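You operate a simulated robot arm through the tools that you are given. There is no shell and no other tool. Be economical: measure what you need, move in short steps, check, and stop when the job is done.

You are at the controls of a simulated two-armed robot. One attempt, no reset.

## Task
Hold the ratchet wrench on the top of the steel bench steady with one hand and flip the wrench rocker the other way with the other.
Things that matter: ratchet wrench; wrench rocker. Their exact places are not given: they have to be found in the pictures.

The check looks at the end state, three seconds after you hand in, the way a careful person would. Anything else that was tipped, shoved, dropped, spilled or broken makes it a failure.

## Robot
Two 6-joint arms with two-finger grippers on one trunk, on a base that drives. Base frame: it is fixed to the floor where the robot stands at the start and does not move with it; the origin is under the middle of the robot, x ahead of it, y to its left, z up; the surface under the hand at the start is at about z = 0.86. Units: m, rad, N and s.
The left shoulder is at the start at [0.03, 0.178, 1.063], the right one opposite. With the tool pointing down near the work surface each hand reaches from about 0.48 to 0.82 m from the robot's upright axis, wherever it stands, measured 20 degrees to its own side. Places, roughly: wrench rocker [0.7, -0.1, 0.9]. Payload 2.54 kg a hand.
The TCP of each hand is the grasp point between the finger pads, 0.03 m short of the fingertips. In the tool frame z runs along the fingers and y along their closing line. The gripper opens to 0.116 m. The gripper's body begins 0.095 m behind the TCP.
Orientation is told as [roll, pitch, yaw] about the base's x, y, z axes, in that order, counted from this pose: with the fingers straight down and closing along the base's y, the tool's x points along the base's -x, its y along +y and its z along -z.

## Interface
- The arms move only by the tool arm_command. It takes "left_increments", "right_increments" or both (then of equal length, played together; a hand with none holds still); each is a list of rows, each an object of numbers (a shift or turn left out is 0, a gripper value left out holds the last): "fingers": the opening, from 0 (shut) to 1 (fully open); "dx", "dy", "dz": the shift along the base's x, y, z in m; "wx", "wy", "wz": the turn, a rotation vector about the base's x, y, z in rad. In form: [{"fingers": .., "dx": .., "dy": .., "dz": .., "wx": .., "wy": .., "wz": ..}, ...]. A call has 1 to 8 rows; each row shifts and turns the commanded pose from where the row before left it. Rows are played at 5 a second. More than 0.05 m and 0.15 rad between two rows, or a gripper value outside its range, and nothing of the call is played. A pose out of reach is approached as far as the arm can. The call stops where the force on the tool passes 40 N (or 10 N more than at its start, if that is more) or the arm is blocked; 0.2 s more then pass. The fingers move at their own pace (about 0.153 m/s each) and stop on an object; they squeeze with about 28 N. The grip force told is the motor's: it shows also when the fingers shut on nothing. Time passes only in rows, and 0.2 s behind the last, so rows that do not move let the fingers close. The reply holds the time, the measured pose of the TCP, the force on the tool along the base axes, the opening and the grip force, in the units named above and with some noise, with the torque about the TCP (base axes, N m) and any sound that the robot's microphone picked up.
- Cameras (640 x 400 px; columns grow to the right, rows downward): "scene" is now at [0.0418, -0.0268, 1.7946]; the picture's right is [-0.36, -0.93, 0.00], its down [-0.68, 0.26, -0.68] and it looks along [0.64, -0.24, -0.73] (base axes); focal length 259 px, centre (320, 200). "left" rides on the left gripper at [0.069, 0.015, -0.122] in its tool frame; the picture's right is [-0.21, 0.98, 0.00], its down [-0.83, -0.18, -0.53] and it looks along [-0.52, -0.11, 0.85] (tool axes); focal length 251 px, centre (320, 200). "right" rides on the right gripper at [0.069, -0.015, -0.122] in its tool frame; the picture's right is [0.21, 0.98, 0.00], its down [-0.83, 0.18, -0.53] and it looks along [-0.52, 0.11, 0.85] (tool axes); focal length 251 px, centre (320, 200).
- capture(camera): a new picture of that camera. It takes no simulated time.
- move_column(by): slides the trunk up (or, below 0, down) by that many m; the arms and the scene camera ride with it, the base frame stays. It gives what a move gives, with no picture.
- drive_base(legs): drives the robot by 1 to 6 legs, each [ahead, left, turn to the left] in m, m and rad, along the robot's own axes; the way and the turn of a leg run together, so that a leg with both is an arc; at most 1.5 m and 3.142 rad a leg. The arms and the cameras ride along, it lands a little off, and it stops where it bumps. It gives what a move gives.
- pan_tilt(pan, tilt): turns the head with the scene camera to pan (to the left, within 2.496 rad either way) and tilt (down, from -0.506 to 1.204), counted from straight ahead of the robot. It gives what a move gives.
- probe_pixels(camera, pixels): there is no depth. For up to 12 entries [column, row, z] of the newest picture of that camera ("zoom" is the newest enlarged one), the place [x, y] in the base frame at which the ray of that pixel passes the height z, good to about 0.002 m, but the place of the scene camera against the robot may be out by one fixed shift of up to 0.012 m in any direction. It takes no simulated time.
- inspect(camera, box): a new picture of the part [left, top, right, bottom] of that camera's present view, enlarged. It takes no simulated time.
- finish_job(): hands the job in; it is judged then, once.

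Go step by step. Measure first, check grasps and placings, and put right what went wrong. The budget is 80 turns and 62 pictures, counting those below and the enlarged ones. Unless the task says otherwise, let go and move clear before handing in, and close with one line.

The tools are called after "Request:" as a command line: name --argument value ..., lists and objects as JSON in quotes. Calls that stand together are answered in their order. arm_command: Moves the arms, as the interface text tells. Its arguments: {"type":"object","properties":{"left_increments":{"type":"array"},"right_increments":{"type":"array"}},"required":[]} The other tools are called the same way: move_column (by) slides the trunk up or down; drive_base (legs) drives the base; pan_tilt (pan, tilt) turns the head that bears the scene camera; capture (camera) takes a picture; probe_pixels (camera, pixels) gives the place at which the rays of pixels pass given heights; inspect (camera, box) takes an enlarged picture of a part of a camera's view; finish_job () hands the job in.

At the start:

```text
t: 0.0
left_position: [0.5222, 0.1503, 1.1434]
left_ee_rot: [0.0, -0.001, 0.002]
left_ft_force: [0.1, -0.1, 0.2]
left_ft_torque: [0.03, -0.02, 0.0]
left_width: 0.1159
left_gripper_force: 0.0
right_position: [0.4748, -0.3365, 1.1545]
right_ee_rot: [0.0, 0.0, 0.0]
right_ft_force: [0.8, -0.1, 0.9]
right_ft_torque: [0.0, 0.0, 0.01]
right_width: 0.116
right_gripper_force: 0.0
trunk travel left (down, up): [-0.275, 0.265]
robot x, y, heading: [-0.0007, 0.0024, -0.005]
head pan, tilt: [-0.365, 0.822]
```

scene: 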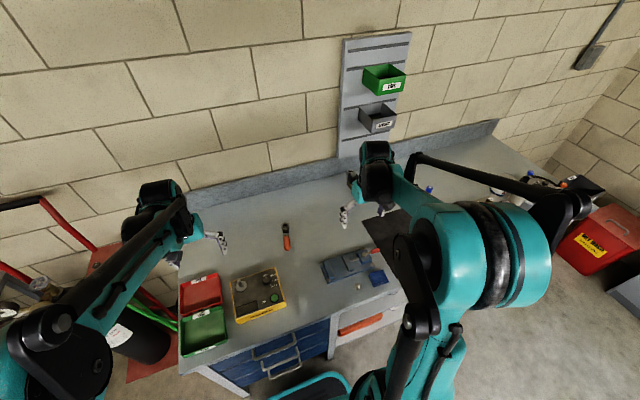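
right: 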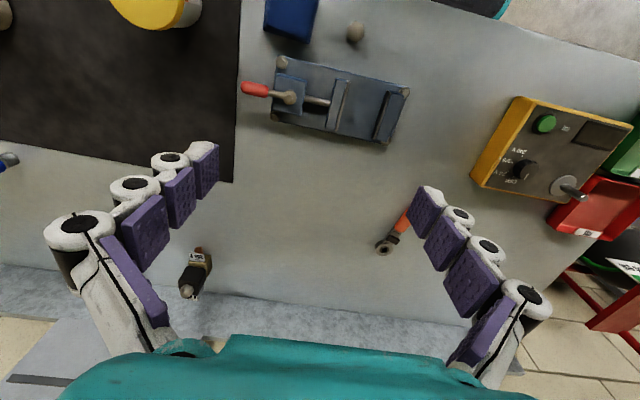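
left: 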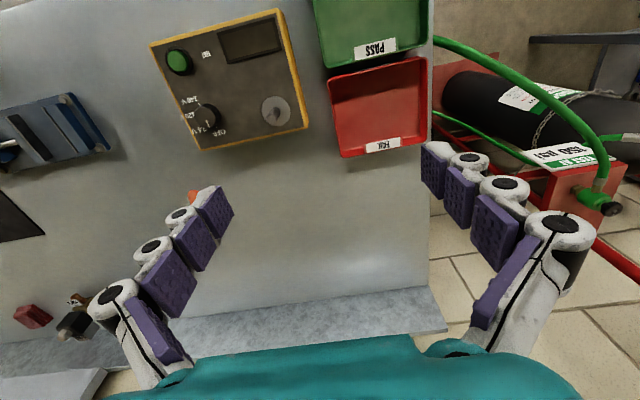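

The wrench with the orange handle shows at scene (287,236) and right camera (393,235). I'll enlarge both views and measure.

Request:
inspect --camera "scene" --box '[255, 205, 319, 265]'

Request:
inspect --camera "right" --box '[350, 190, 440, 270]'

Request:
probe_pixels --camera "scene" --pixels '[[285, 224, 0.87], [285, 228, 0.87], [287, 236, 0.87], [288, 248, 0.87]]'

Request:
probe_pixels --camera "right" --pixels '[[382, 247, 0.87], [393, 235, 0.87], [405, 215, 0.87]]'

```text
6.67 times, centred on (287, 235) of scene
```

zoom: 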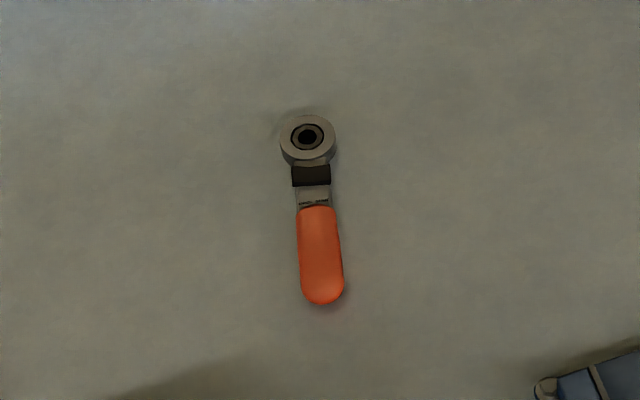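

```text
5.00 times, centred on (395, 230) of right
```

zoom: 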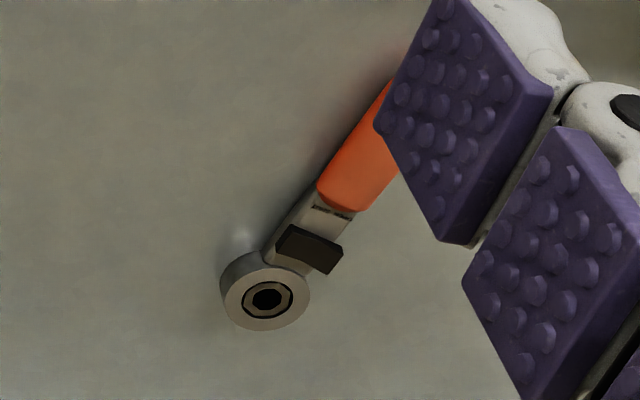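

```text
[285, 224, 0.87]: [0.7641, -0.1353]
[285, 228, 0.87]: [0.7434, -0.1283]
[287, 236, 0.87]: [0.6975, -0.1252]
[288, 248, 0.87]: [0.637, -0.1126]
```

```text
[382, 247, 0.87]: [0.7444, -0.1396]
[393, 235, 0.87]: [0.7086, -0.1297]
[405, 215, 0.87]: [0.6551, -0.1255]
```

The wrench lies about along x, handle end near (0.635,-0.113), head near (0.745,-0.135), and the dark rocker on its neck is near (0.725,-0.13). I'll bring the right hand over it for a close look at which way the rocker tilts.

Request:
arm_command --right_increments '[{"dx": 0.025, "dy": 0.03, "dz": -0.01}, {"dx": 0.03, "dy": 0.035, "dz": -0.015}, {"dx": 0.03, "dy": 0.035, "dz": -0.02}, {"dx": 0.03, "dy": 0.035, "dz": -0.025}, {"dx": 0.025, "dy": 0.03, "dz": -0.03}, {"dx": 0.02, "dy": 0.025, "dz": -0.03}, {}]'

Request:
capture --camera "right"

```text
refused: row 3 steps farther than a row can; nothing moved
```

```text
56 pictures are left
```

right: 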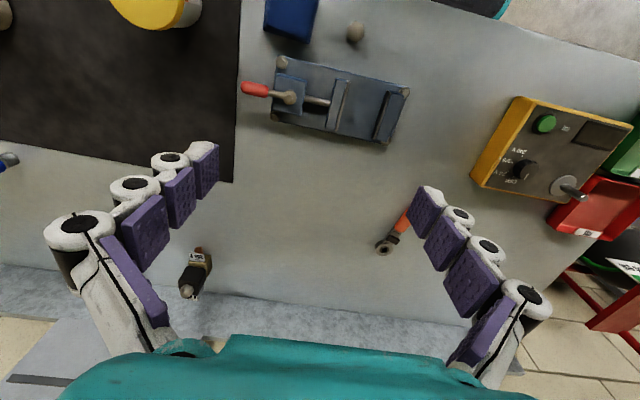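

The step was too large in total length, so nothing moved. I'll use smaller rows.

Request:
arm_command --right_increments '[{"dx": 0.02, "dy": 0.028, "dz": -0.01}, {"dx": 0.02, "dy": 0.028, "dz": -0.02}, {"dx": 0.02, "dy": 0.028, "dz": -0.02}, {"dx": 0.02, "dy": 0.028, "dz": -0.02}, {"dx": 0.02, "dy": 0.028, "dz": -0.02}, {"dx": 0.02, "dy": 0.028, "dz": -0.02}, {"dx": 0.02, "dy": 0.022, "dz": -0.02}, {"dx": 0.02, "dz": -0.02}]'

Request:
capture --camera "right"

```text
t: 1.8
left_position: [0.5221, 0.1493, 1.1423]
left_ee_rot: [0.0, 0.0, 0.001]
left_ft_force: [1.4, -0.1, -1.0]
left_ft_torque: [-0.02, 0.02, 0.01]
left_width: 0.1161
left_gripper_force: 0.0
right_position: [0.6373, -0.148, 1.0021]
right_ee_rot: [0.0, 0.002, 0.001]
right_ft_force: [-0.2, 0.2, -0.1]
right_ft_torque: [-0.03, 0.03, 0.01]
right_width: 0.1159
right_gripper_force: 0.0
trunk travel left (down, up): [-0.275, 0.265]
robot x, y, heading: [0.0022, -0.0028, 0.001]
head pan, tilt: [-0.365, 0.822]
```

```text
55 pictures are left
```

right: 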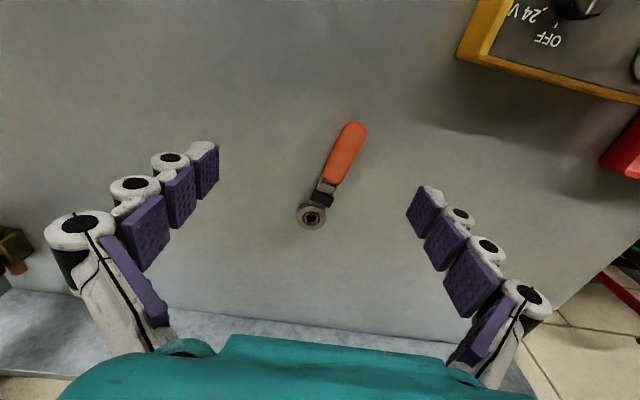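

Request:
inspect --camera "right" --box '[288, 165, 352, 235]'

Request:
probe_pixels --camera "right" --pixels '[[312, 215, 0.88], [323, 195, 0.88], [330, 180, 0.88], [345, 150, 0.875], [353, 125, 0.87], [312, 215, 0.86], [353, 125, 0.86]]'

```text
5.71 times, centred on (320, 200) of right
```

zoom: 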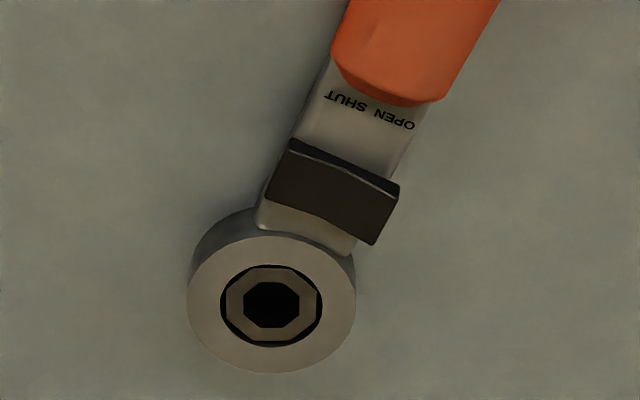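

```text
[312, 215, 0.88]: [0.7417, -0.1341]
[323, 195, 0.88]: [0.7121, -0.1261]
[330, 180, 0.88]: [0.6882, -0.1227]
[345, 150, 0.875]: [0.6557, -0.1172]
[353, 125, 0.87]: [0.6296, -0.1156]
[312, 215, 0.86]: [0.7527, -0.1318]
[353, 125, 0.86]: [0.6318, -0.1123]
```

The rocker pivots about the handle's axis, with SHUT marked on the -y side and OPEN on the +y side. Its +y end (zoom (390,215)) seems to stick out and up. I'll back the right hand off and bring the left, tilted, behind the handle to grip it and see the rocker's profile.

Request:
arm_command --right_increments '[{"dy": -0.02, "dz": 0.01}, {"dy": -0.02, "dz": 0.01}, {"dy": -0.02, "dz": 0.01}, {"dy": -0.02, "dz": 0.01}, {"dy": -0.02}, {"dy": -0.02}, {"dy": -0.02}, {"dy": -0.02}]' --left_increments '[{"dx": 0.014, "dy": -0.033, "dz": -0.015, "wy": -0.05, "wz": -0.02}, {"dx": 0.014, "dy": -0.033, "dz": -0.015, "wy": -0.05, "wz": -0.02}, {"dx": 0.014, "dy": -0.033, "dz": -0.015, "wy": -0.05, "wz": -0.02}, {"dx": 0.014, "dy": -0.033, "dz": -0.015, "wy": -0.05, "wz": -0.02}, {"dx": 0.014, "dy": -0.033, "dz": -0.015, "wy": -0.05, "wz": -0.02}, {"dx": 0.014, "dy": -0.033, "dz": -0.015, "wy": -0.05, "wz": -0.02}, {"dx": 0.014, "dy": -0.033, "dz": -0.015, "wy": -0.05, "wz": -0.02}, {"dx": 0.014, "dy": -0.033, "dz": -0.015, "wy": -0.05, "wz": -0.02}]'

Request:
capture --camera "left"

Request:
capture --camera "scene"

```text
t: 3.6
left_position: [0.6317, -0.116, 1.0206]
left_ee_rot: [0.034, -0.397, -0.169]
left_ft_force: [-0.5, -1.2, 0.6]
left_ft_torque: [0.0, 0.0, 0.02]
left_width: 0.1159
left_gripper_force: 0.1
right_position: [0.636, -0.3084, 1.0444]
right_ee_rot: [0.001, -0.001, 0.002]
right_ft_force: [0.3, -0.4, 0.0]
right_ft_torque: [0.06, 0.04, 0.01]
right_width: 0.116
right_gripper_force: 0.0
trunk travel left (down, up): [-0.275, 0.265]
robot x, y, heading: [0.0026, -0.0007, -0.003]
head pan, tilt: [-0.365, 0.822]
```

```text
53 pictures are left
```

left: 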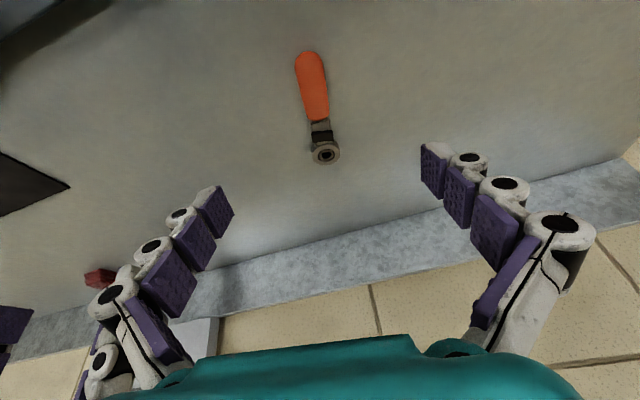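

```text
52 pictures are left
```

scene: 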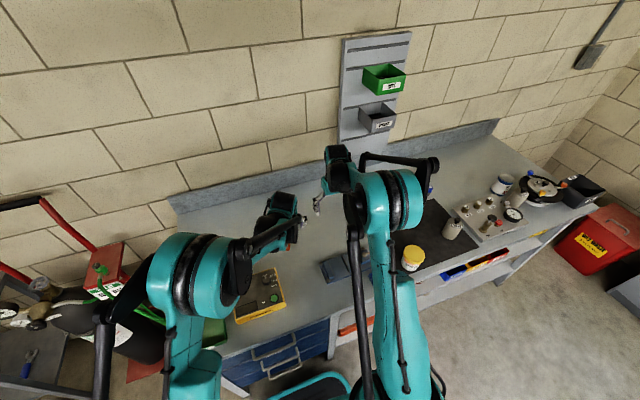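

Request:
inspect --camera "left" --box '[296, 110, 352, 170]'

Request:
probe_pixels --camera "left" --pixels '[[310, 55, 0.875], [314, 90, 0.875], [317, 115, 0.875], [322, 137, 0.885], [325, 153, 0.88]]'

Request:
inspect --camera "right" --box '[400, 130, 560, 230]'

```text
6.67 times, centred on (324, 140) of left
```

zoom: 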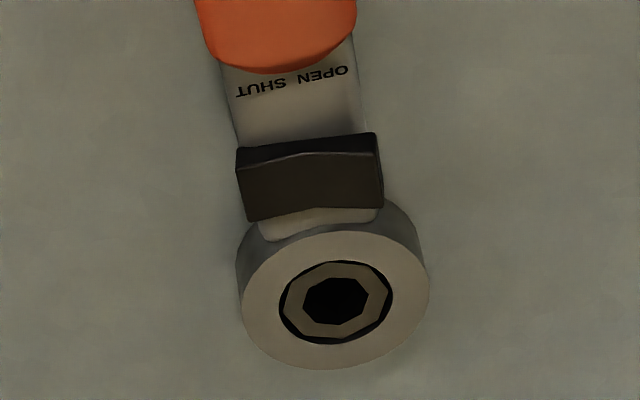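

```text
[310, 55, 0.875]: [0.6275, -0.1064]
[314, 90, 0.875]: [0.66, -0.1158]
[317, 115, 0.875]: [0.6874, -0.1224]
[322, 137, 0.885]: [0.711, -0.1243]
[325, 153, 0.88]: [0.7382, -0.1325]
```

```text
4.00 times, centred on (480, 180) of right
```

zoom: 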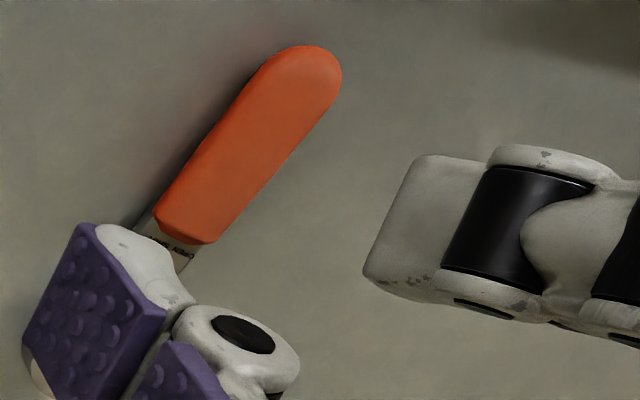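

From behind, the rocker's +y (OPEN) end at zoom (380,155) sits higher than its -y end, so that end gets pressed. Next I lower the left hand on to the handle.

Request:
arm_command --left_increments '[{"dx": 0.004, "dz": -0.02, "wx": -0.017, "wz": -0.01, "fingers": 0.7}, {"dx": 0.004, "dz": -0.025, "wx": -0.017, "wz": -0.01}, {"dx": 0.003, "dy": 0.001, "dz": -0.025}, {"dx": 0.003, "dy": 0.001, "dz": -0.025}, {"dz": -0.015}, {}]'

Request:
capture --camera "left"

Request:
capture --camera "right"

```text
t: 5.0
left_position: [0.6477, -0.1127, 0.9138]
left_ee_rot: [-0.003, -0.404, -0.178]
left_ft_force: [-0.8, 0.3, 0.6]
left_ft_torque: [-0.01, -0.01, 0.0]
left_width: 0.0812
left_gripper_force: 0.2
right_position: [0.6347, -0.3088, 1.0456]
right_ee_rot: [0.0, 0.0, 0.0]
right_ft_force: [0.6, -0.4, -0.6]
right_ft_torque: [-0.01, 0.02, 0.0]
right_width: 0.1161
right_gripper_force: 0.0
trunk travel left (down, up): [-0.275, 0.265]
robot x, y, heading: [-0.0032, -0.0, -0.0]
head pan, tilt: [-0.365, 0.822]
```

```text
49 pictures are left
```

left: 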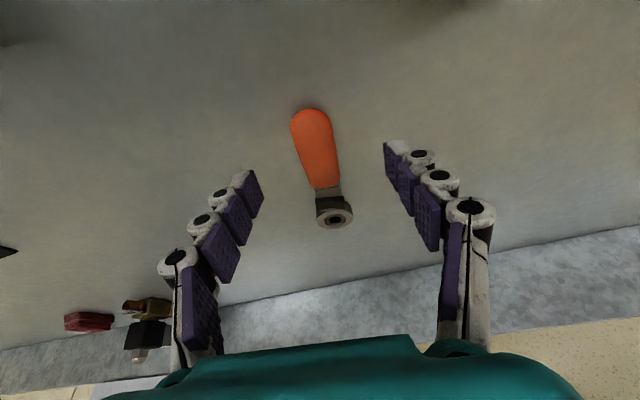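

```text
48 pictures are left
```

right: 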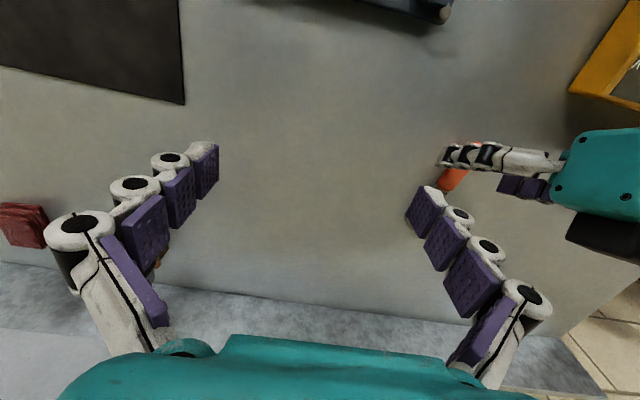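

The handle lies centred between the left fingers (tips at (250,180) and (395,150), handle at (317,150)). I'll lower the last bit and take a closer look at the rocker.

Request:
arm_command --left_increments '[{"dz": -0.008}, {"dz": -0.007}, {}]'

Request:
inspect --camera "left" --box '[240, 100, 410, 240]'

Request:
inspect --camera "left" --box '[305, 190, 365, 250]'

```text
t: 5.8
left_position: [0.6487, -0.1111, 0.898]
left_ee_rot: [-0.002, -0.402, -0.174]
left_ft_force: [0.4, 0.3, -0.1]
left_ft_torque: [0.02, 0.03, 0.0]
left_width: 0.0814
left_gripper_force: 0.1
right_position: [0.6351, -0.3079, 1.0454]
right_ee_rot: [0.001, -0.001, 0.0]
right_ft_force: [0.6, -0.2, 0.2]
right_ft_torque: [-0.02, 0.0, -0.02]
right_width: 0.1161
right_gripper_force: 0.1
trunk travel left (down, up): [-0.275, 0.265]
robot x, y, heading: [-0.0036, -0.0017, -0.003]
head pan, tilt: [-0.365, 0.822]
```

```text
2.86 times, centred on (325, 170) of left
```

zoom: 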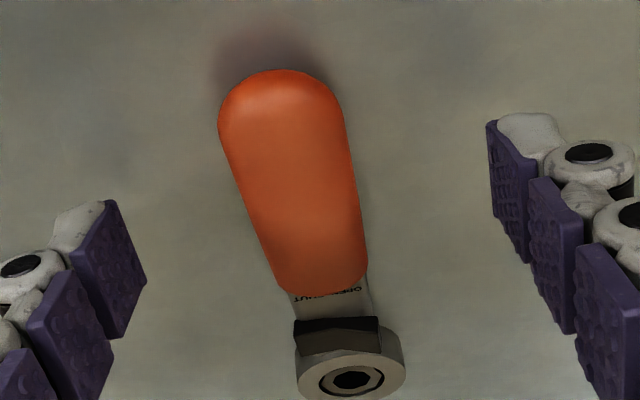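

```text
6.67 times, centred on (335, 220) of left
```

zoom: 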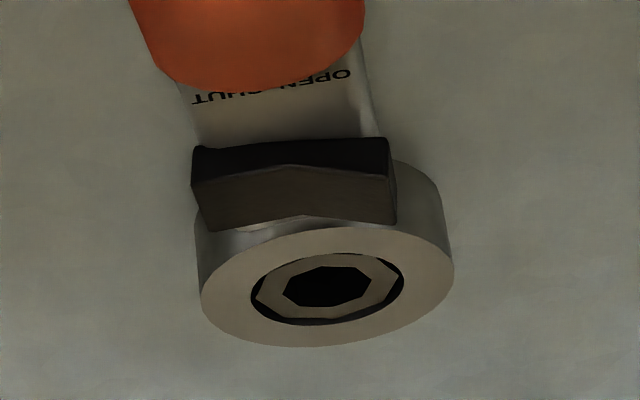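

The close view confirms it: the -y facet is level and the +y facet (zoom (350,170)) is tilted up. I'll close the left hand on the handle now.

Request:
arm_command --left_increments '[{"fingers": 0.4}, {"fingers": 0.3}, {"fingers": 0.2}, {"fingers": 0.0}, {}]'

Request:
inspect --camera "left" --box '[240, 100, 410, 240]'

Request:
probe_pixels --camera "left" --pixels '[[330, 215, 0.88], [336, 212, 0.885]]'

```text
t: 7.0
left_position: [0.6464, -0.1117, 0.8991]
left_ee_rot: [-0.002, -0.404, -0.176]
left_ft_force: [0.5, -0.6, 2.0]
left_ft_torque: [0.03, -0.13, -0.05]
left_width: 0.0256
left_gripper_force: 28.2
right_position: [0.6361, -0.3072, 1.0451]
right_ee_rot: [0.0, 0.001, 0.001]
right_ft_force: [1.1, 0.2, 0.0]
right_ft_torque: [0.01, 0.02, 0.0]
right_width: 0.1161
right_gripper_force: 0.0
trunk travel left (down, up): [-0.275, 0.265]
robot x, y, heading: [0.0003, 0.0001, 0.001]
head pan, tilt: [-0.365, 0.822]
```

```text
2.86 times, centred on (325, 170) of left
```

zoom: 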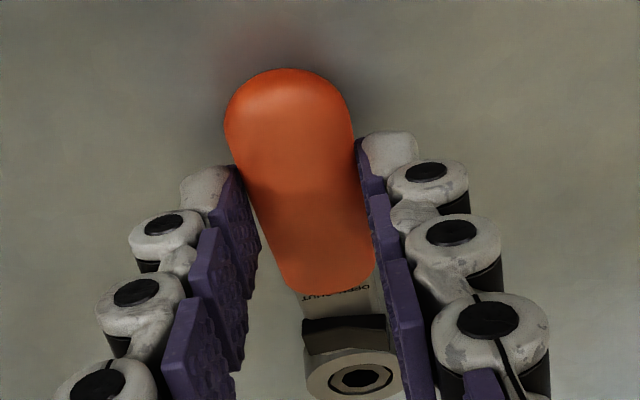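

```text
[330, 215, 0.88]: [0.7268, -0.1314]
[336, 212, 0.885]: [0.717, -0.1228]
```

The left hand holds the handle (width 0.0256, 28 N). I'll work out the rocker's height by probing it at several heights, and start moving the right hand, leaned to its own side with fingers shut.

Request:
inspect --camera "left" --box '[305, 190, 365, 250]'

Request:
probe_pixels --camera "left" --pixels '[[334, 216.5, 0.875], [334, 216.5, 0.885], [334, 216.5, 0.895]]'

Request:
arm_command --right_increments '[{"fingers": 0.0, "dz": 0.01, "wx": 0.1}, {"dz": 0.01, "wx": 0.1}, {"dz": 0.01, "wx": 0.1}, {"dx": 0.02, "wx": 0.1}, {"dx": 0.02, "wx": 0.1}, {"dx": 0.02, "wx": 0.1}, {}]'

Request:
capture --camera "right"

```text
6.67 times, centred on (335, 220) of left
```

zoom: 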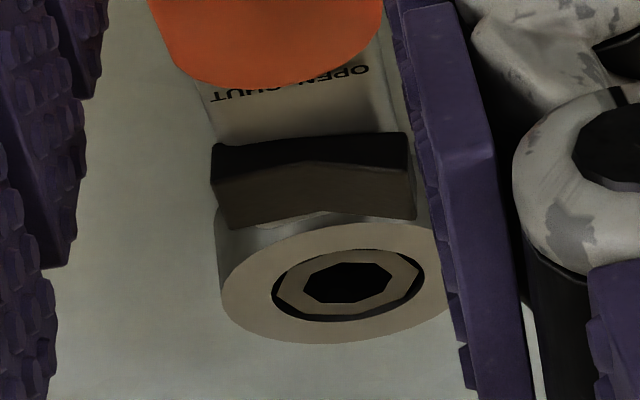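

```text
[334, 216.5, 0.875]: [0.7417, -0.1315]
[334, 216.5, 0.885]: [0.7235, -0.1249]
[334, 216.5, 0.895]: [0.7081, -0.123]
```

```text
t: 8.6
left_position: [0.6479, -0.112, 0.8981]
left_ee_rot: [-0.002, -0.404, -0.177]
left_ft_force: [-0.4, 0.6, 2.9]
left_ft_torque: [0.07, 0.03, 0.0]
left_width: 0.0259
left_gripper_force: 27.9
right_position: [0.6979, -0.307, 1.0714]
right_ee_rot: [0.6, 0.0, -0.002]
right_ft_force: [0.3, 0.2, -0.2]
right_ft_torque: [-0.01, -0.01, 0.02]
right_width: 0.0
right_gripper_force: 27.8
trunk travel left (down, up): [-0.275, 0.265]
robot x, y, heading: [-0.0015, -0.0017, 0.001]
head pan, tilt: [-0.365, 0.822]
```

```text
43 pictures are left
```

right: 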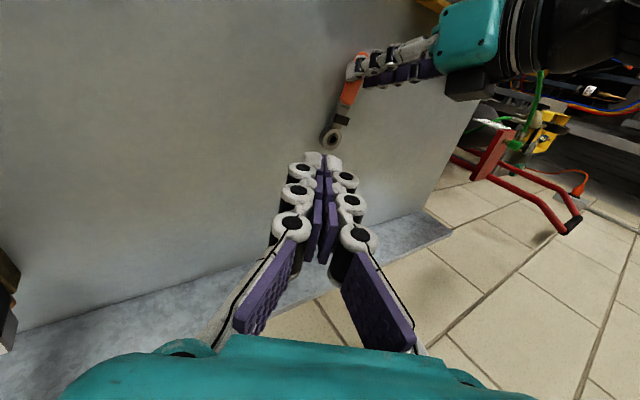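

By triangulation the rocker's top is near (0.705,-0.124,0.893). The right camera now sees it side-on at (342,120), so I'll enlarge that and probe for y.

Request:
inspect --camera "right" --box '[310, 90, 370, 160]'

Request:
probe_pixels --camera "zoom" --pixels '[[320, 200, 0.895]]'

Request:
probe_pixels --camera "right" --pixels '[[342, 120, 0.885], [342, 120, 0.895], [331, 138, 0.885], [331, 138, 0.895]]'

```text
5.71 times, centred on (340, 125) of right
```

zoom: 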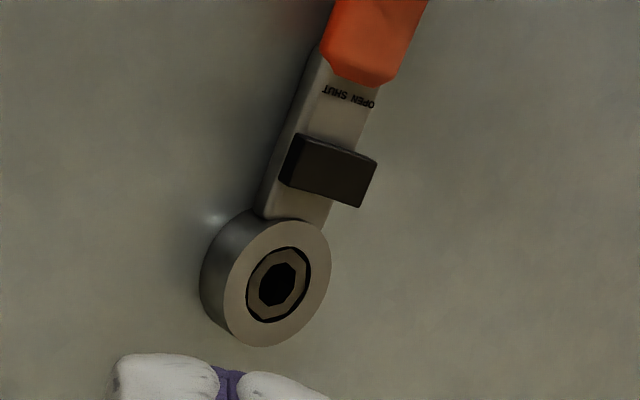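

```text
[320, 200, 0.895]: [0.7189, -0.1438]
```

```text
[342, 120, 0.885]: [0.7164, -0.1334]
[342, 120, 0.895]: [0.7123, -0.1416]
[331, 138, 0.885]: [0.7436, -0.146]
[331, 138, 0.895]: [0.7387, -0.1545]
```

Combining the views gives a rocker centre of about (0.715,-0.129,0.885), good to a few mm. I'll bring the right fingertips over its +y end at a safe height and check the alignment in the left camera.

Request:
arm_command --right_increments '[{"dx": 0.002, "dy": 0.022, "dz": -0.012, "wz": -0.03}, {"dx": 0.002, "dy": 0.022, "dz": -0.012, "wz": -0.03}, {"dx": 0.002, "dy": 0.022, "dz": -0.013, "wz": -0.03}, {"dx": 0.002, "dy": 0.022, "dz": -0.013, "wz": -0.03}, {"dx": 0.002, "dy": 0.022, "dz": -0.013, "wz": -0.03}, {"dx": 0.002, "dy": 0.022, "dz": -0.013, "wz": -0.03}, {"dx": 0.001, "dy": 0.022, "dz": -0.013}, {"dy": 0.022, "dz": -0.013}]'

Request:
capture --camera "left"

Request:
capture --camera "right"

Request:
capture --camera "scene"

```text
t: 10.4
left_position: [0.6479, -0.1106, 0.8986]
left_ee_rot: [-0.002, -0.403, -0.175]
left_ft_force: [0.1, 0.7, 1.0]
left_ft_torque: [0.06, 0.03, -0.01]
left_width: 0.0257
left_gripper_force: 28.0
right_position: [0.7077, -0.1314, 0.9708]
right_ee_rot: [0.601, 0.001, -0.181]
right_ft_force: [0.3, 0.7, -0.9]
right_ft_torque: [-0.06, 0.0, -0.02]
right_width: 0.0001
right_gripper_force: 27.9
trunk travel left (down, up): [-0.275, 0.265]
robot x, y, heading: [-0.0003, 0.0005, 0.005]
head pan, tilt: [-0.365, 0.822]
```

```text
41 pictures are left
```

left: 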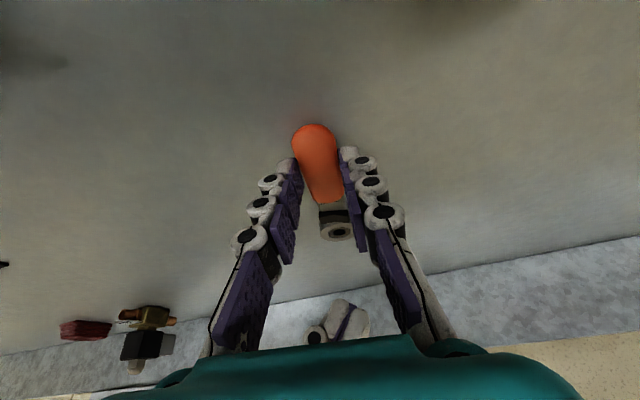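

```text
40 pictures are left
```

right: 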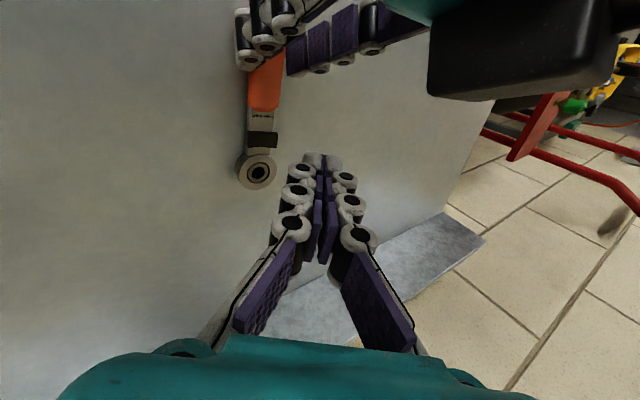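

```text
39 pictures are left
```

scene: 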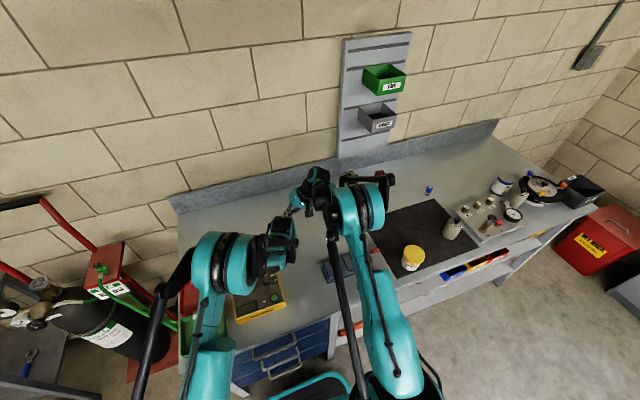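

Both arms are clear of each other, and the tips sit above and to the side of the rocker. I'll probe the rocker again from this closer view and descend 3 cm.

Request:
inspect --camera "right" --box '[228, 90, 348, 190]'

Request:
probe_pixels --camera "right" --pixels '[[263, 138, 0.88], [263, 138, 0.89], [259, 172, 0.88], [259, 172, 0.89]]'

Request:
arm_command --right_increments '[{"dz": -0.015}, {"dz": -0.015}, {}]'

Request:
capture --camera "left"

Request:
inspect --camera "right" --box '[228, 90, 348, 190]'

```text
4.00 times, centred on (288, 140) of right
```

zoom: 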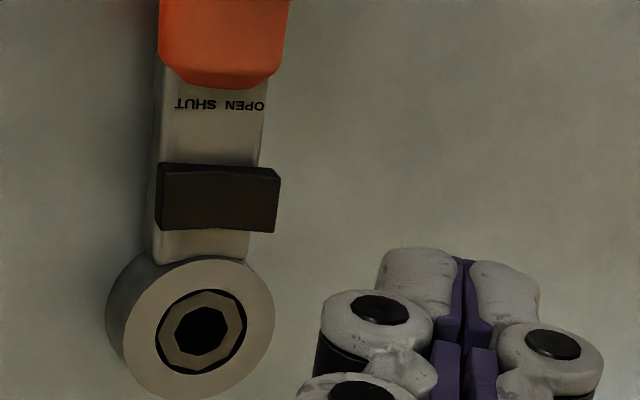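

```text
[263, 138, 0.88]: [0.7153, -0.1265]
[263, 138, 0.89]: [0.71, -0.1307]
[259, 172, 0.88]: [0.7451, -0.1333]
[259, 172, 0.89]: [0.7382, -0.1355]
```

```text
t: 11.2
left_position: [0.6472, -0.1114, 0.8985]
left_ee_rot: [-0.001, -0.403, -0.176]
left_ft_force: [0.0, -1.2, 1.1]
left_ft_torque: [0.06, 0.04, -0.01]
left_width: 0.0255
left_gripper_force: 27.8
right_position: [0.7094, -0.1323, 0.9395]
right_ee_rot: [0.599, 0.0, -0.18]
right_ft_force: [-0.4, 0.1, -0.8]
right_ft_torque: [0.0, 0.01, 0.0]
right_width: 0.0
right_gripper_force: 28.1
trunk travel left (down, up): [-0.275, 0.265]
robot x, y, heading: [-0.0001, -0.0025, 0.001]
head pan, tilt: [-0.365, 0.822]
```

```text
37 pictures are left
```

left: 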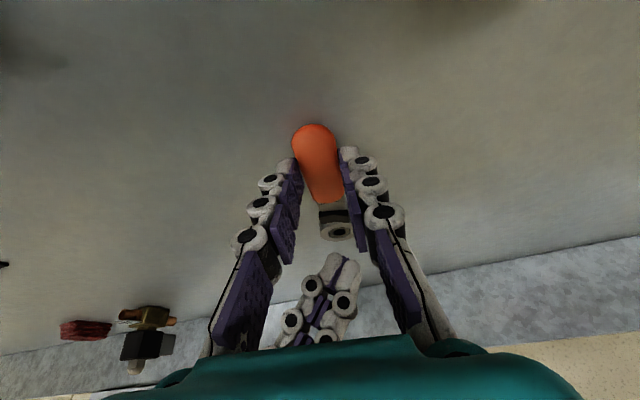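

```text
4.00 times, centred on (288, 140) of right
```

zoom: 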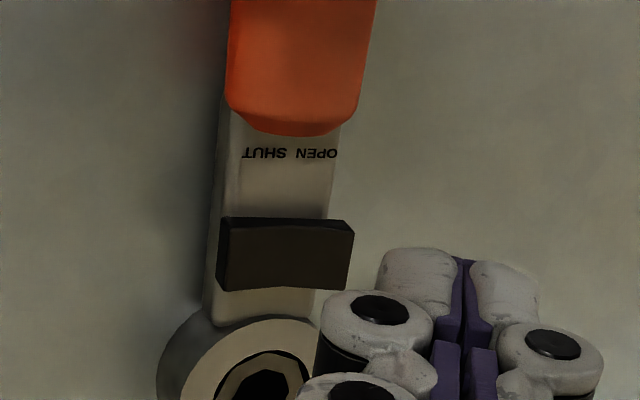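

The tips are lining up with the rocker's raised +y end (zoom (353,250)). I'll shift 3 mm to +y and descend carefully.

Request:
arm_command --right_increments '[{"dy": 0.003, "dz": -0.006}, {"dz": -0.006}, {"dz": -0.002}, {}]'

Request:
inspect --camera "right" --box '[248, 100, 368, 200]'

Request:
inspect --camera "left" --box '[290, 180, 390, 280]'

```text
t: 12.2
left_position: [0.6478, -0.1105, 0.8992]
left_ee_rot: [-0.003, -0.405, -0.177]
left_ft_force: [-0.3, 0.4, 1.3]
left_ft_torque: [0.06, -0.04, -0.05]
left_width: 0.0256
left_gripper_force: 28.2
right_position: [0.7093, -0.1289, 0.9275]
right_ee_rot: [0.6, 0.001, -0.18]
right_ft_force: [-0.2, 0.2, 0.8]
right_ft_torque: [0.0, -0.01, 0.0]
right_width: 0.0001
right_gripper_force: 27.8
trunk travel left (down, up): [-0.275, 0.265]
robot x, y, heading: [0.0016, -0.0005, 0.0]
head pan, tilt: [-0.365, 0.822]
```

```text
4.00 times, centred on (308, 150) of right
```

zoom: 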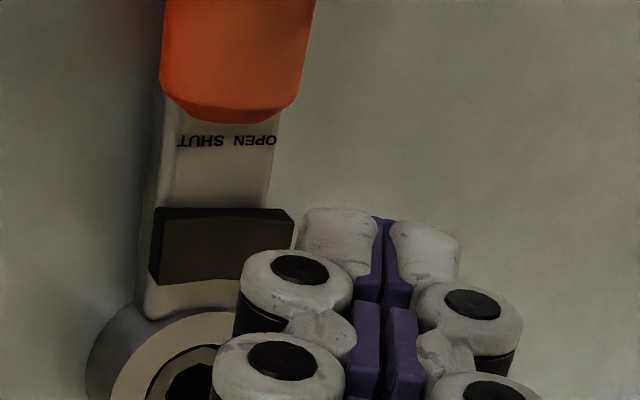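

```text
4.00 times, centred on (340, 230) of left
```

zoom: 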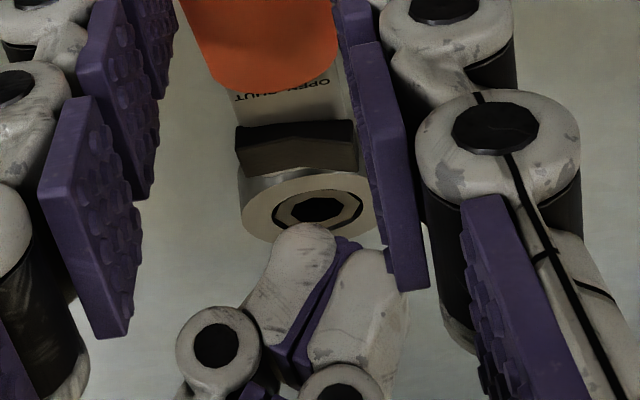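

The tips are near the raised end but the two views differ by a few mm in y. I'll go down in small steps and look again.

Request:
arm_command --right_increments '[{"dz": -0.003}, {"dz": -0.003}, {}]'

Request:
inspect --camera "right" --box '[248, 100, 368, 200]'

Request:
inspect --camera "left" --box '[290, 180, 390, 280]'

```text
t: 13.0
left_position: [0.6475, -0.1108, 0.8976]
left_ee_rot: [-0.002, -0.403, -0.177]
left_ft_force: [-0.7, 0.5, 1.3]
left_ft_torque: [0.05, -0.06, -0.03]
left_width: 0.0257
left_gripper_force: 28.2
right_position: [0.7099, -0.1292, 0.9216]
right_ee_rot: [0.6, -0.002, -0.179]
right_ft_force: [-0.5, 0.0, 1.0]
right_ft_torque: [0.02, 0.01, -0.03]
right_width: 0.0001
right_gripper_force: 28.0
trunk travel left (down, up): [-0.275, 0.265]
robot x, y, heading: [-0.0018, 0.0002, 0.001]
head pan, tilt: [-0.365, 0.822]
```

```text
4.00 times, centred on (308, 150) of right
```

zoom: 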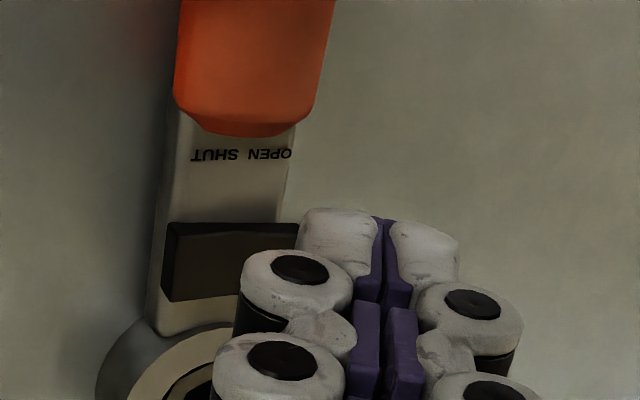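

```text
4.00 times, centred on (340, 230) of left
```

zoom: 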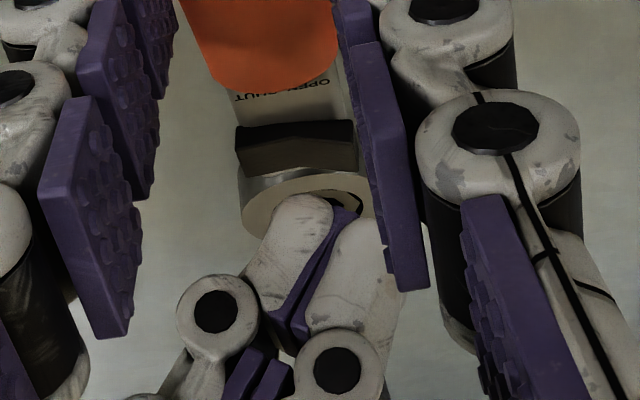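

Intersecting the two rays puts the rocker top lower than I thought, near (0.722,-0.123,0.870). The tip edge is still about 2 cm above it. I'll shift +7 mm in x and +5 mm in y, descend 1 cm, and check.

Request:
arm_command --right_increments '[{"dx": 0.007, "dy": 0.005}, {"dz": -0.005}, {"dz": -0.005}, {}]'

Request:
inspect --camera "right" --box '[248, 100, 368, 200]'

Request:
inspect --camera "left" --box '[290, 180, 390, 280]'

```text
t: 14.0
left_position: [0.6483, -0.1117, 0.8983]
left_ee_rot: [-0.003, -0.405, -0.174]
left_ft_force: [-0.5, 0.2, 0.5]
left_ft_torque: [0.04, 0.02, -0.03]
left_width: 0.0259
left_gripper_force: 28.3
right_position: [0.7172, -0.1241, 0.9127]
right_ee_rot: [0.6, 0.0, -0.181]
right_ft_force: [-0.2, -0.8, 0.5]
right_ft_torque: [0.01, 0.0, -0.04]
right_width: 0.0
right_gripper_force: 28.3
trunk travel left (down, up): [-0.275, 0.265]
robot x, y, heading: [0.0002, -0.0024, -0.002]
head pan, tilt: [-0.365, 0.822]
```

```text
4.00 times, centred on (308, 150) of right
```

zoom: 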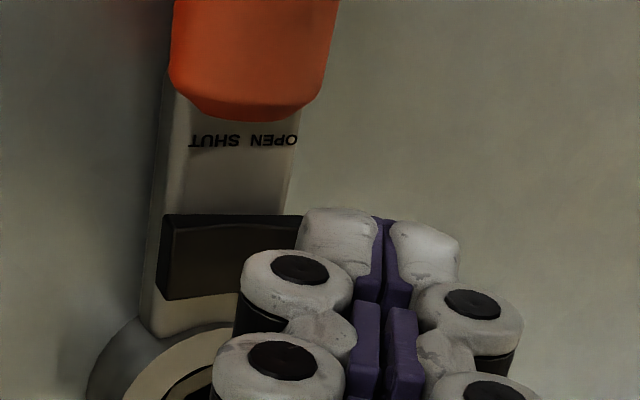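

```text
4.00 times, centred on (340, 230) of left
```

zoom: 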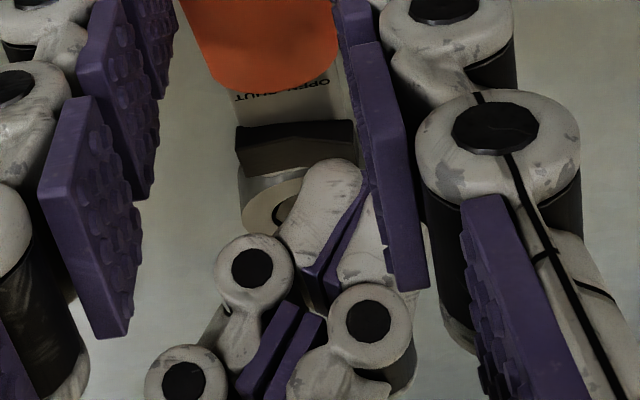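

The tip apex is now at left zoom (335,160), over the rocker's +y half, a few mm above it. I'll continue down in small steps until it touches.

Request:
arm_command --right_increments '[{"dz": -0.003}, {"dz": -0.002}, {"dz": -0.002}, {}]'

Request:
inspect --camera "left" --box '[290, 180, 390, 280]'

```text
t: 15.0
left_position: [0.6472, -0.1113, 0.8988]
left_ee_rot: [-0.002, -0.402, -0.177]
left_ft_force: [-0.3, 0.3, 0.3]
left_ft_torque: [0.09, -0.03, 0.01]
left_width: 0.0258
left_gripper_force: 28.1
right_position: [0.7169, -0.1245, 0.9045]
right_ee_rot: [0.601, 0.001, -0.179]
right_ft_force: [-0.1, 0.1, 0.8]
right_ft_torque: [-0.01, 0.01, 0.0]
right_width: 0.0
right_gripper_force: 28.0
trunk travel left (down, up): [-0.275, 0.265]
robot x, y, heading: [0.0025, 0.0026, 0.004]
head pan, tilt: [-0.365, 0.822]
```

```text
4.00 times, centred on (340, 230) of left
```

zoom: 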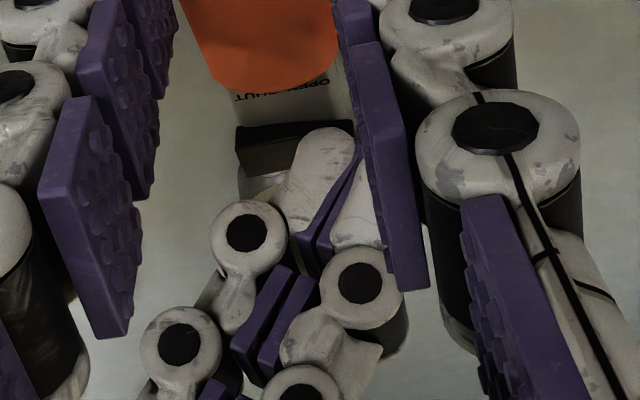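

The tip now covers the rocker's +y half with no force yet. I'll keep going down in 1.5–2 mm steps, watching force and sound.

Request:
arm_command --right_increments '[{"dy": 0.001, "dz": -0.002}, {"dz": -0.002}, {"dz": -0.0015}, {}]'

Request:
inspect --camera "left" --box '[290, 180, 390, 280]'

```text
t: 16.0
left_position: [0.6469, -0.11, 0.8979]
left_ee_rot: [-0.003, -0.404, -0.175]
left_ft_force: [10.2, 0.8, -18.5]
left_ft_torque: [0.06, 0.33, 0.01]
left_width: 0.0257
left_gripper_force: 27.6
right_position: [0.717, -0.1225, 0.9012]
right_ee_rot: [0.603, 0.0, -0.179]
right_ft_force: [-4.2, -2.1, 35.9]
right_ft_torque: [0.15, -0.07, 0.02]
right_width: 0.0001
right_gripper_force: 28.2
trunk travel left (down, up): [-0.275, 0.265]
robot x, y, heading: [0.0006, -0.0012, -0.0]
head pan, tilt: [-0.365, 0.822]
```

```text
4.00 times, centred on (340, 230) of left
```

zoom: 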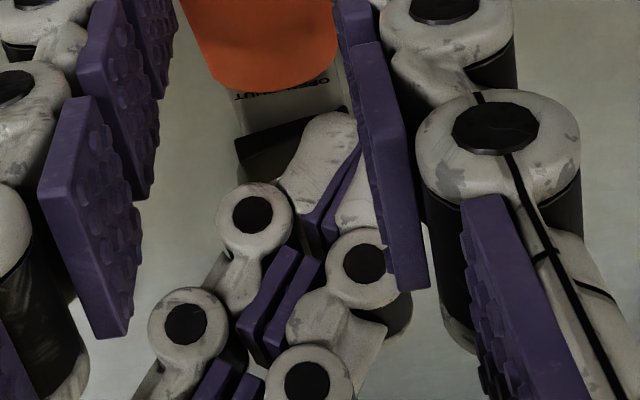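

Contact at 36 N, and the rocker's edge now slopes the other way ((235,145) to (310,120)). I'll lift the right hand straight up and look.

Request:
arm_command --right_increments '[{"dz": 0.004}, {"dz": 0.01}, {"dz": 0.02}, {"dz": 0.03}, {}]'

Request:
inspect --camera "left" --box '[305, 190, 365, 250]'

Request:
inspect --camera "right" --box '[228, 90, 348, 190]'

```text
t: 17.2
left_position: [0.6479, -0.1125, 0.8996]
left_ee_rot: [-0.002, -0.403, -0.176]
left_ft_force: [-2.1, 0.1, 3.6]
left_ft_torque: [0.04, -0.43, 0.01]
left_width: 0.0256
left_gripper_force: 28.3
right_position: [0.7141, -0.1234, 0.9647]
right_ee_rot: [0.6, 0.001, -0.179]
right_ft_force: [0.3, 0.4, 0.0]
right_ft_torque: [0.01, -0.02, 0.03]
right_width: 0.0
right_gripper_force: 28.1
trunk travel left (down, up): [-0.275, 0.265]
robot x, y, heading: [0.005, -0.0019, 0.001]
head pan, tilt: [-0.365, 0.822]
```

```text
6.67 times, centred on (335, 220) of left
```

zoom: 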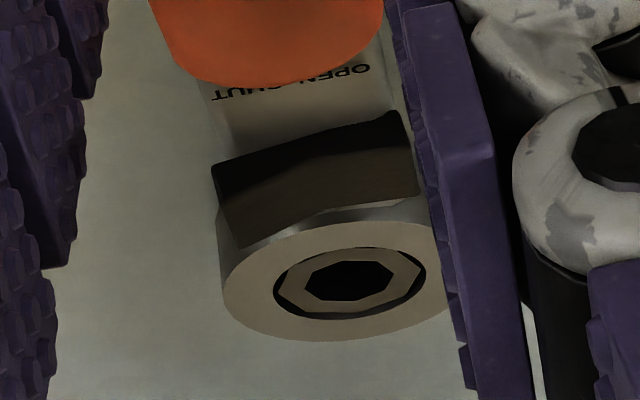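

```text
4.00 times, centred on (288, 140) of right
```

zoom: 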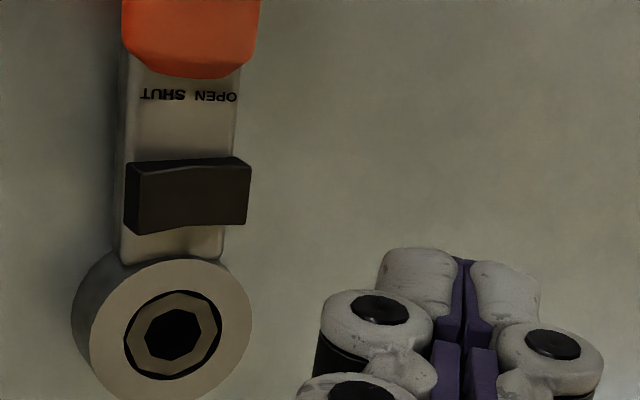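

The rocker has flipped and stays flipped: the -y end is raised and the +y facet is level. I'll withdraw the right hand, then open the left and back it straight out.

Request:
arm_command --right_increments '[{"dy": -0.03, "dz": 0.02}, {"dy": -0.03, "dz": 0.02}, {"dy": -0.03, "dz": 0.015}, {"dy": -0.03, "dz": 0.01}, {"dy": -0.03}, {}]'

Request:
arm_command --left_increments '[{"fingers": 0.3}, {"fingers": 0.5}, {"fingers": 0.6}, {"dx": -0.006, "dz": 0.015}, {"dx": -0.01, "dz": 0.025}, {"dx": -0.01, "dz": 0.035}, {"dz": 0.04}, {}]'

Request:
capture --camera "left"

Request:
inspect --camera "left" --box '[290, 60, 360, 170]'

```text
t: 18.6
left_position: [0.6477, -0.1107, 0.8985]
left_ee_rot: [-0.002, -0.403, -0.175]
left_ft_force: [-0.3, -0.5, 2.6]
left_ft_torque: [0.05, -0.22, -0.03]
left_width: 0.0257
left_gripper_force: 28.0
right_position: [0.7196, -0.2723, 1.0315]
right_ee_rot: [0.599, 0.001, -0.179]
right_ft_force: [0.2, 0.4, -0.4]
right_ft_torque: [-0.03, 0.0, -0.01]
right_width: 0.0
right_gripper_force: 28.0
trunk travel left (down, up): [-0.275, 0.265]
robot x, y, heading: [0.0011, -0.0005, -0.002]
head pan, tilt: [-0.365, 0.822]
```

```text
t: 20.4
left_position: [0.6206, -0.1102, 1.0128]
left_ee_rot: [-0.002, -0.404, -0.174]
left_ft_force: [0.0, 0.8, -0.9]
left_ft_torque: [0.01, -0.01, -0.01]
left_width: 0.0694
left_gripper_force: 0.1
right_position: [0.7193, -0.2721, 1.031]
right_ee_rot: [0.601, 0.0, -0.18]
right_ft_force: [0.6, -0.7, 0.5]
right_ft_torque: [0.01, 0.02, -0.01]
right_width: 0.0002
right_gripper_force: 27.7
trunk travel left (down, up): [-0.275, 0.265]
robot x, y, heading: [-0.0019, 0.0042, 0.004]
head pan, tilt: [-0.365, 0.822]
```

```text
25 pictures are left
```

left: 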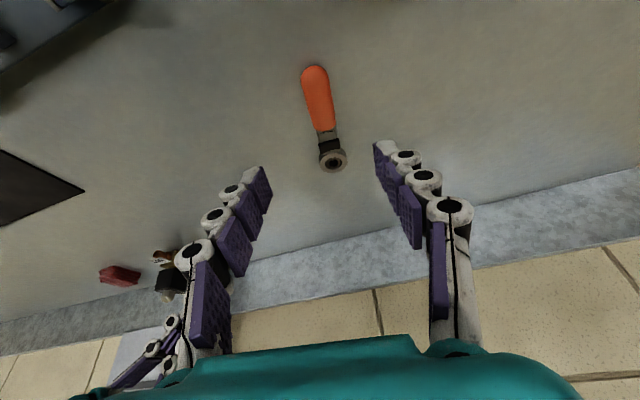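

```text
3.64 times, centred on (325, 115) of left
```

zoom: 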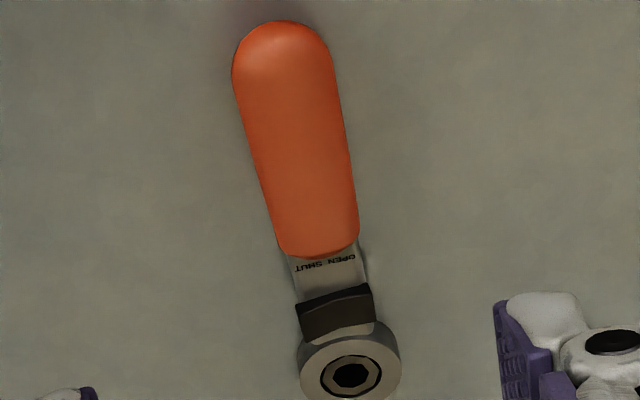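

The wrench lies where it was, both hands are clear, and the rocker (zoom (335,310)) is still tipped to the other side. I'm handing in.

Request:
finish_job

```text
The job is handed in.
```

I held the wrench steady by its handle with the left hand while the right fingertips pressed the rocker's raised end (the OPEN side). It flipped, and it stayed flipped after I let go. In the last picture the wrench lay where it started, both hands were clear, and nothing else in view looked disturbed.
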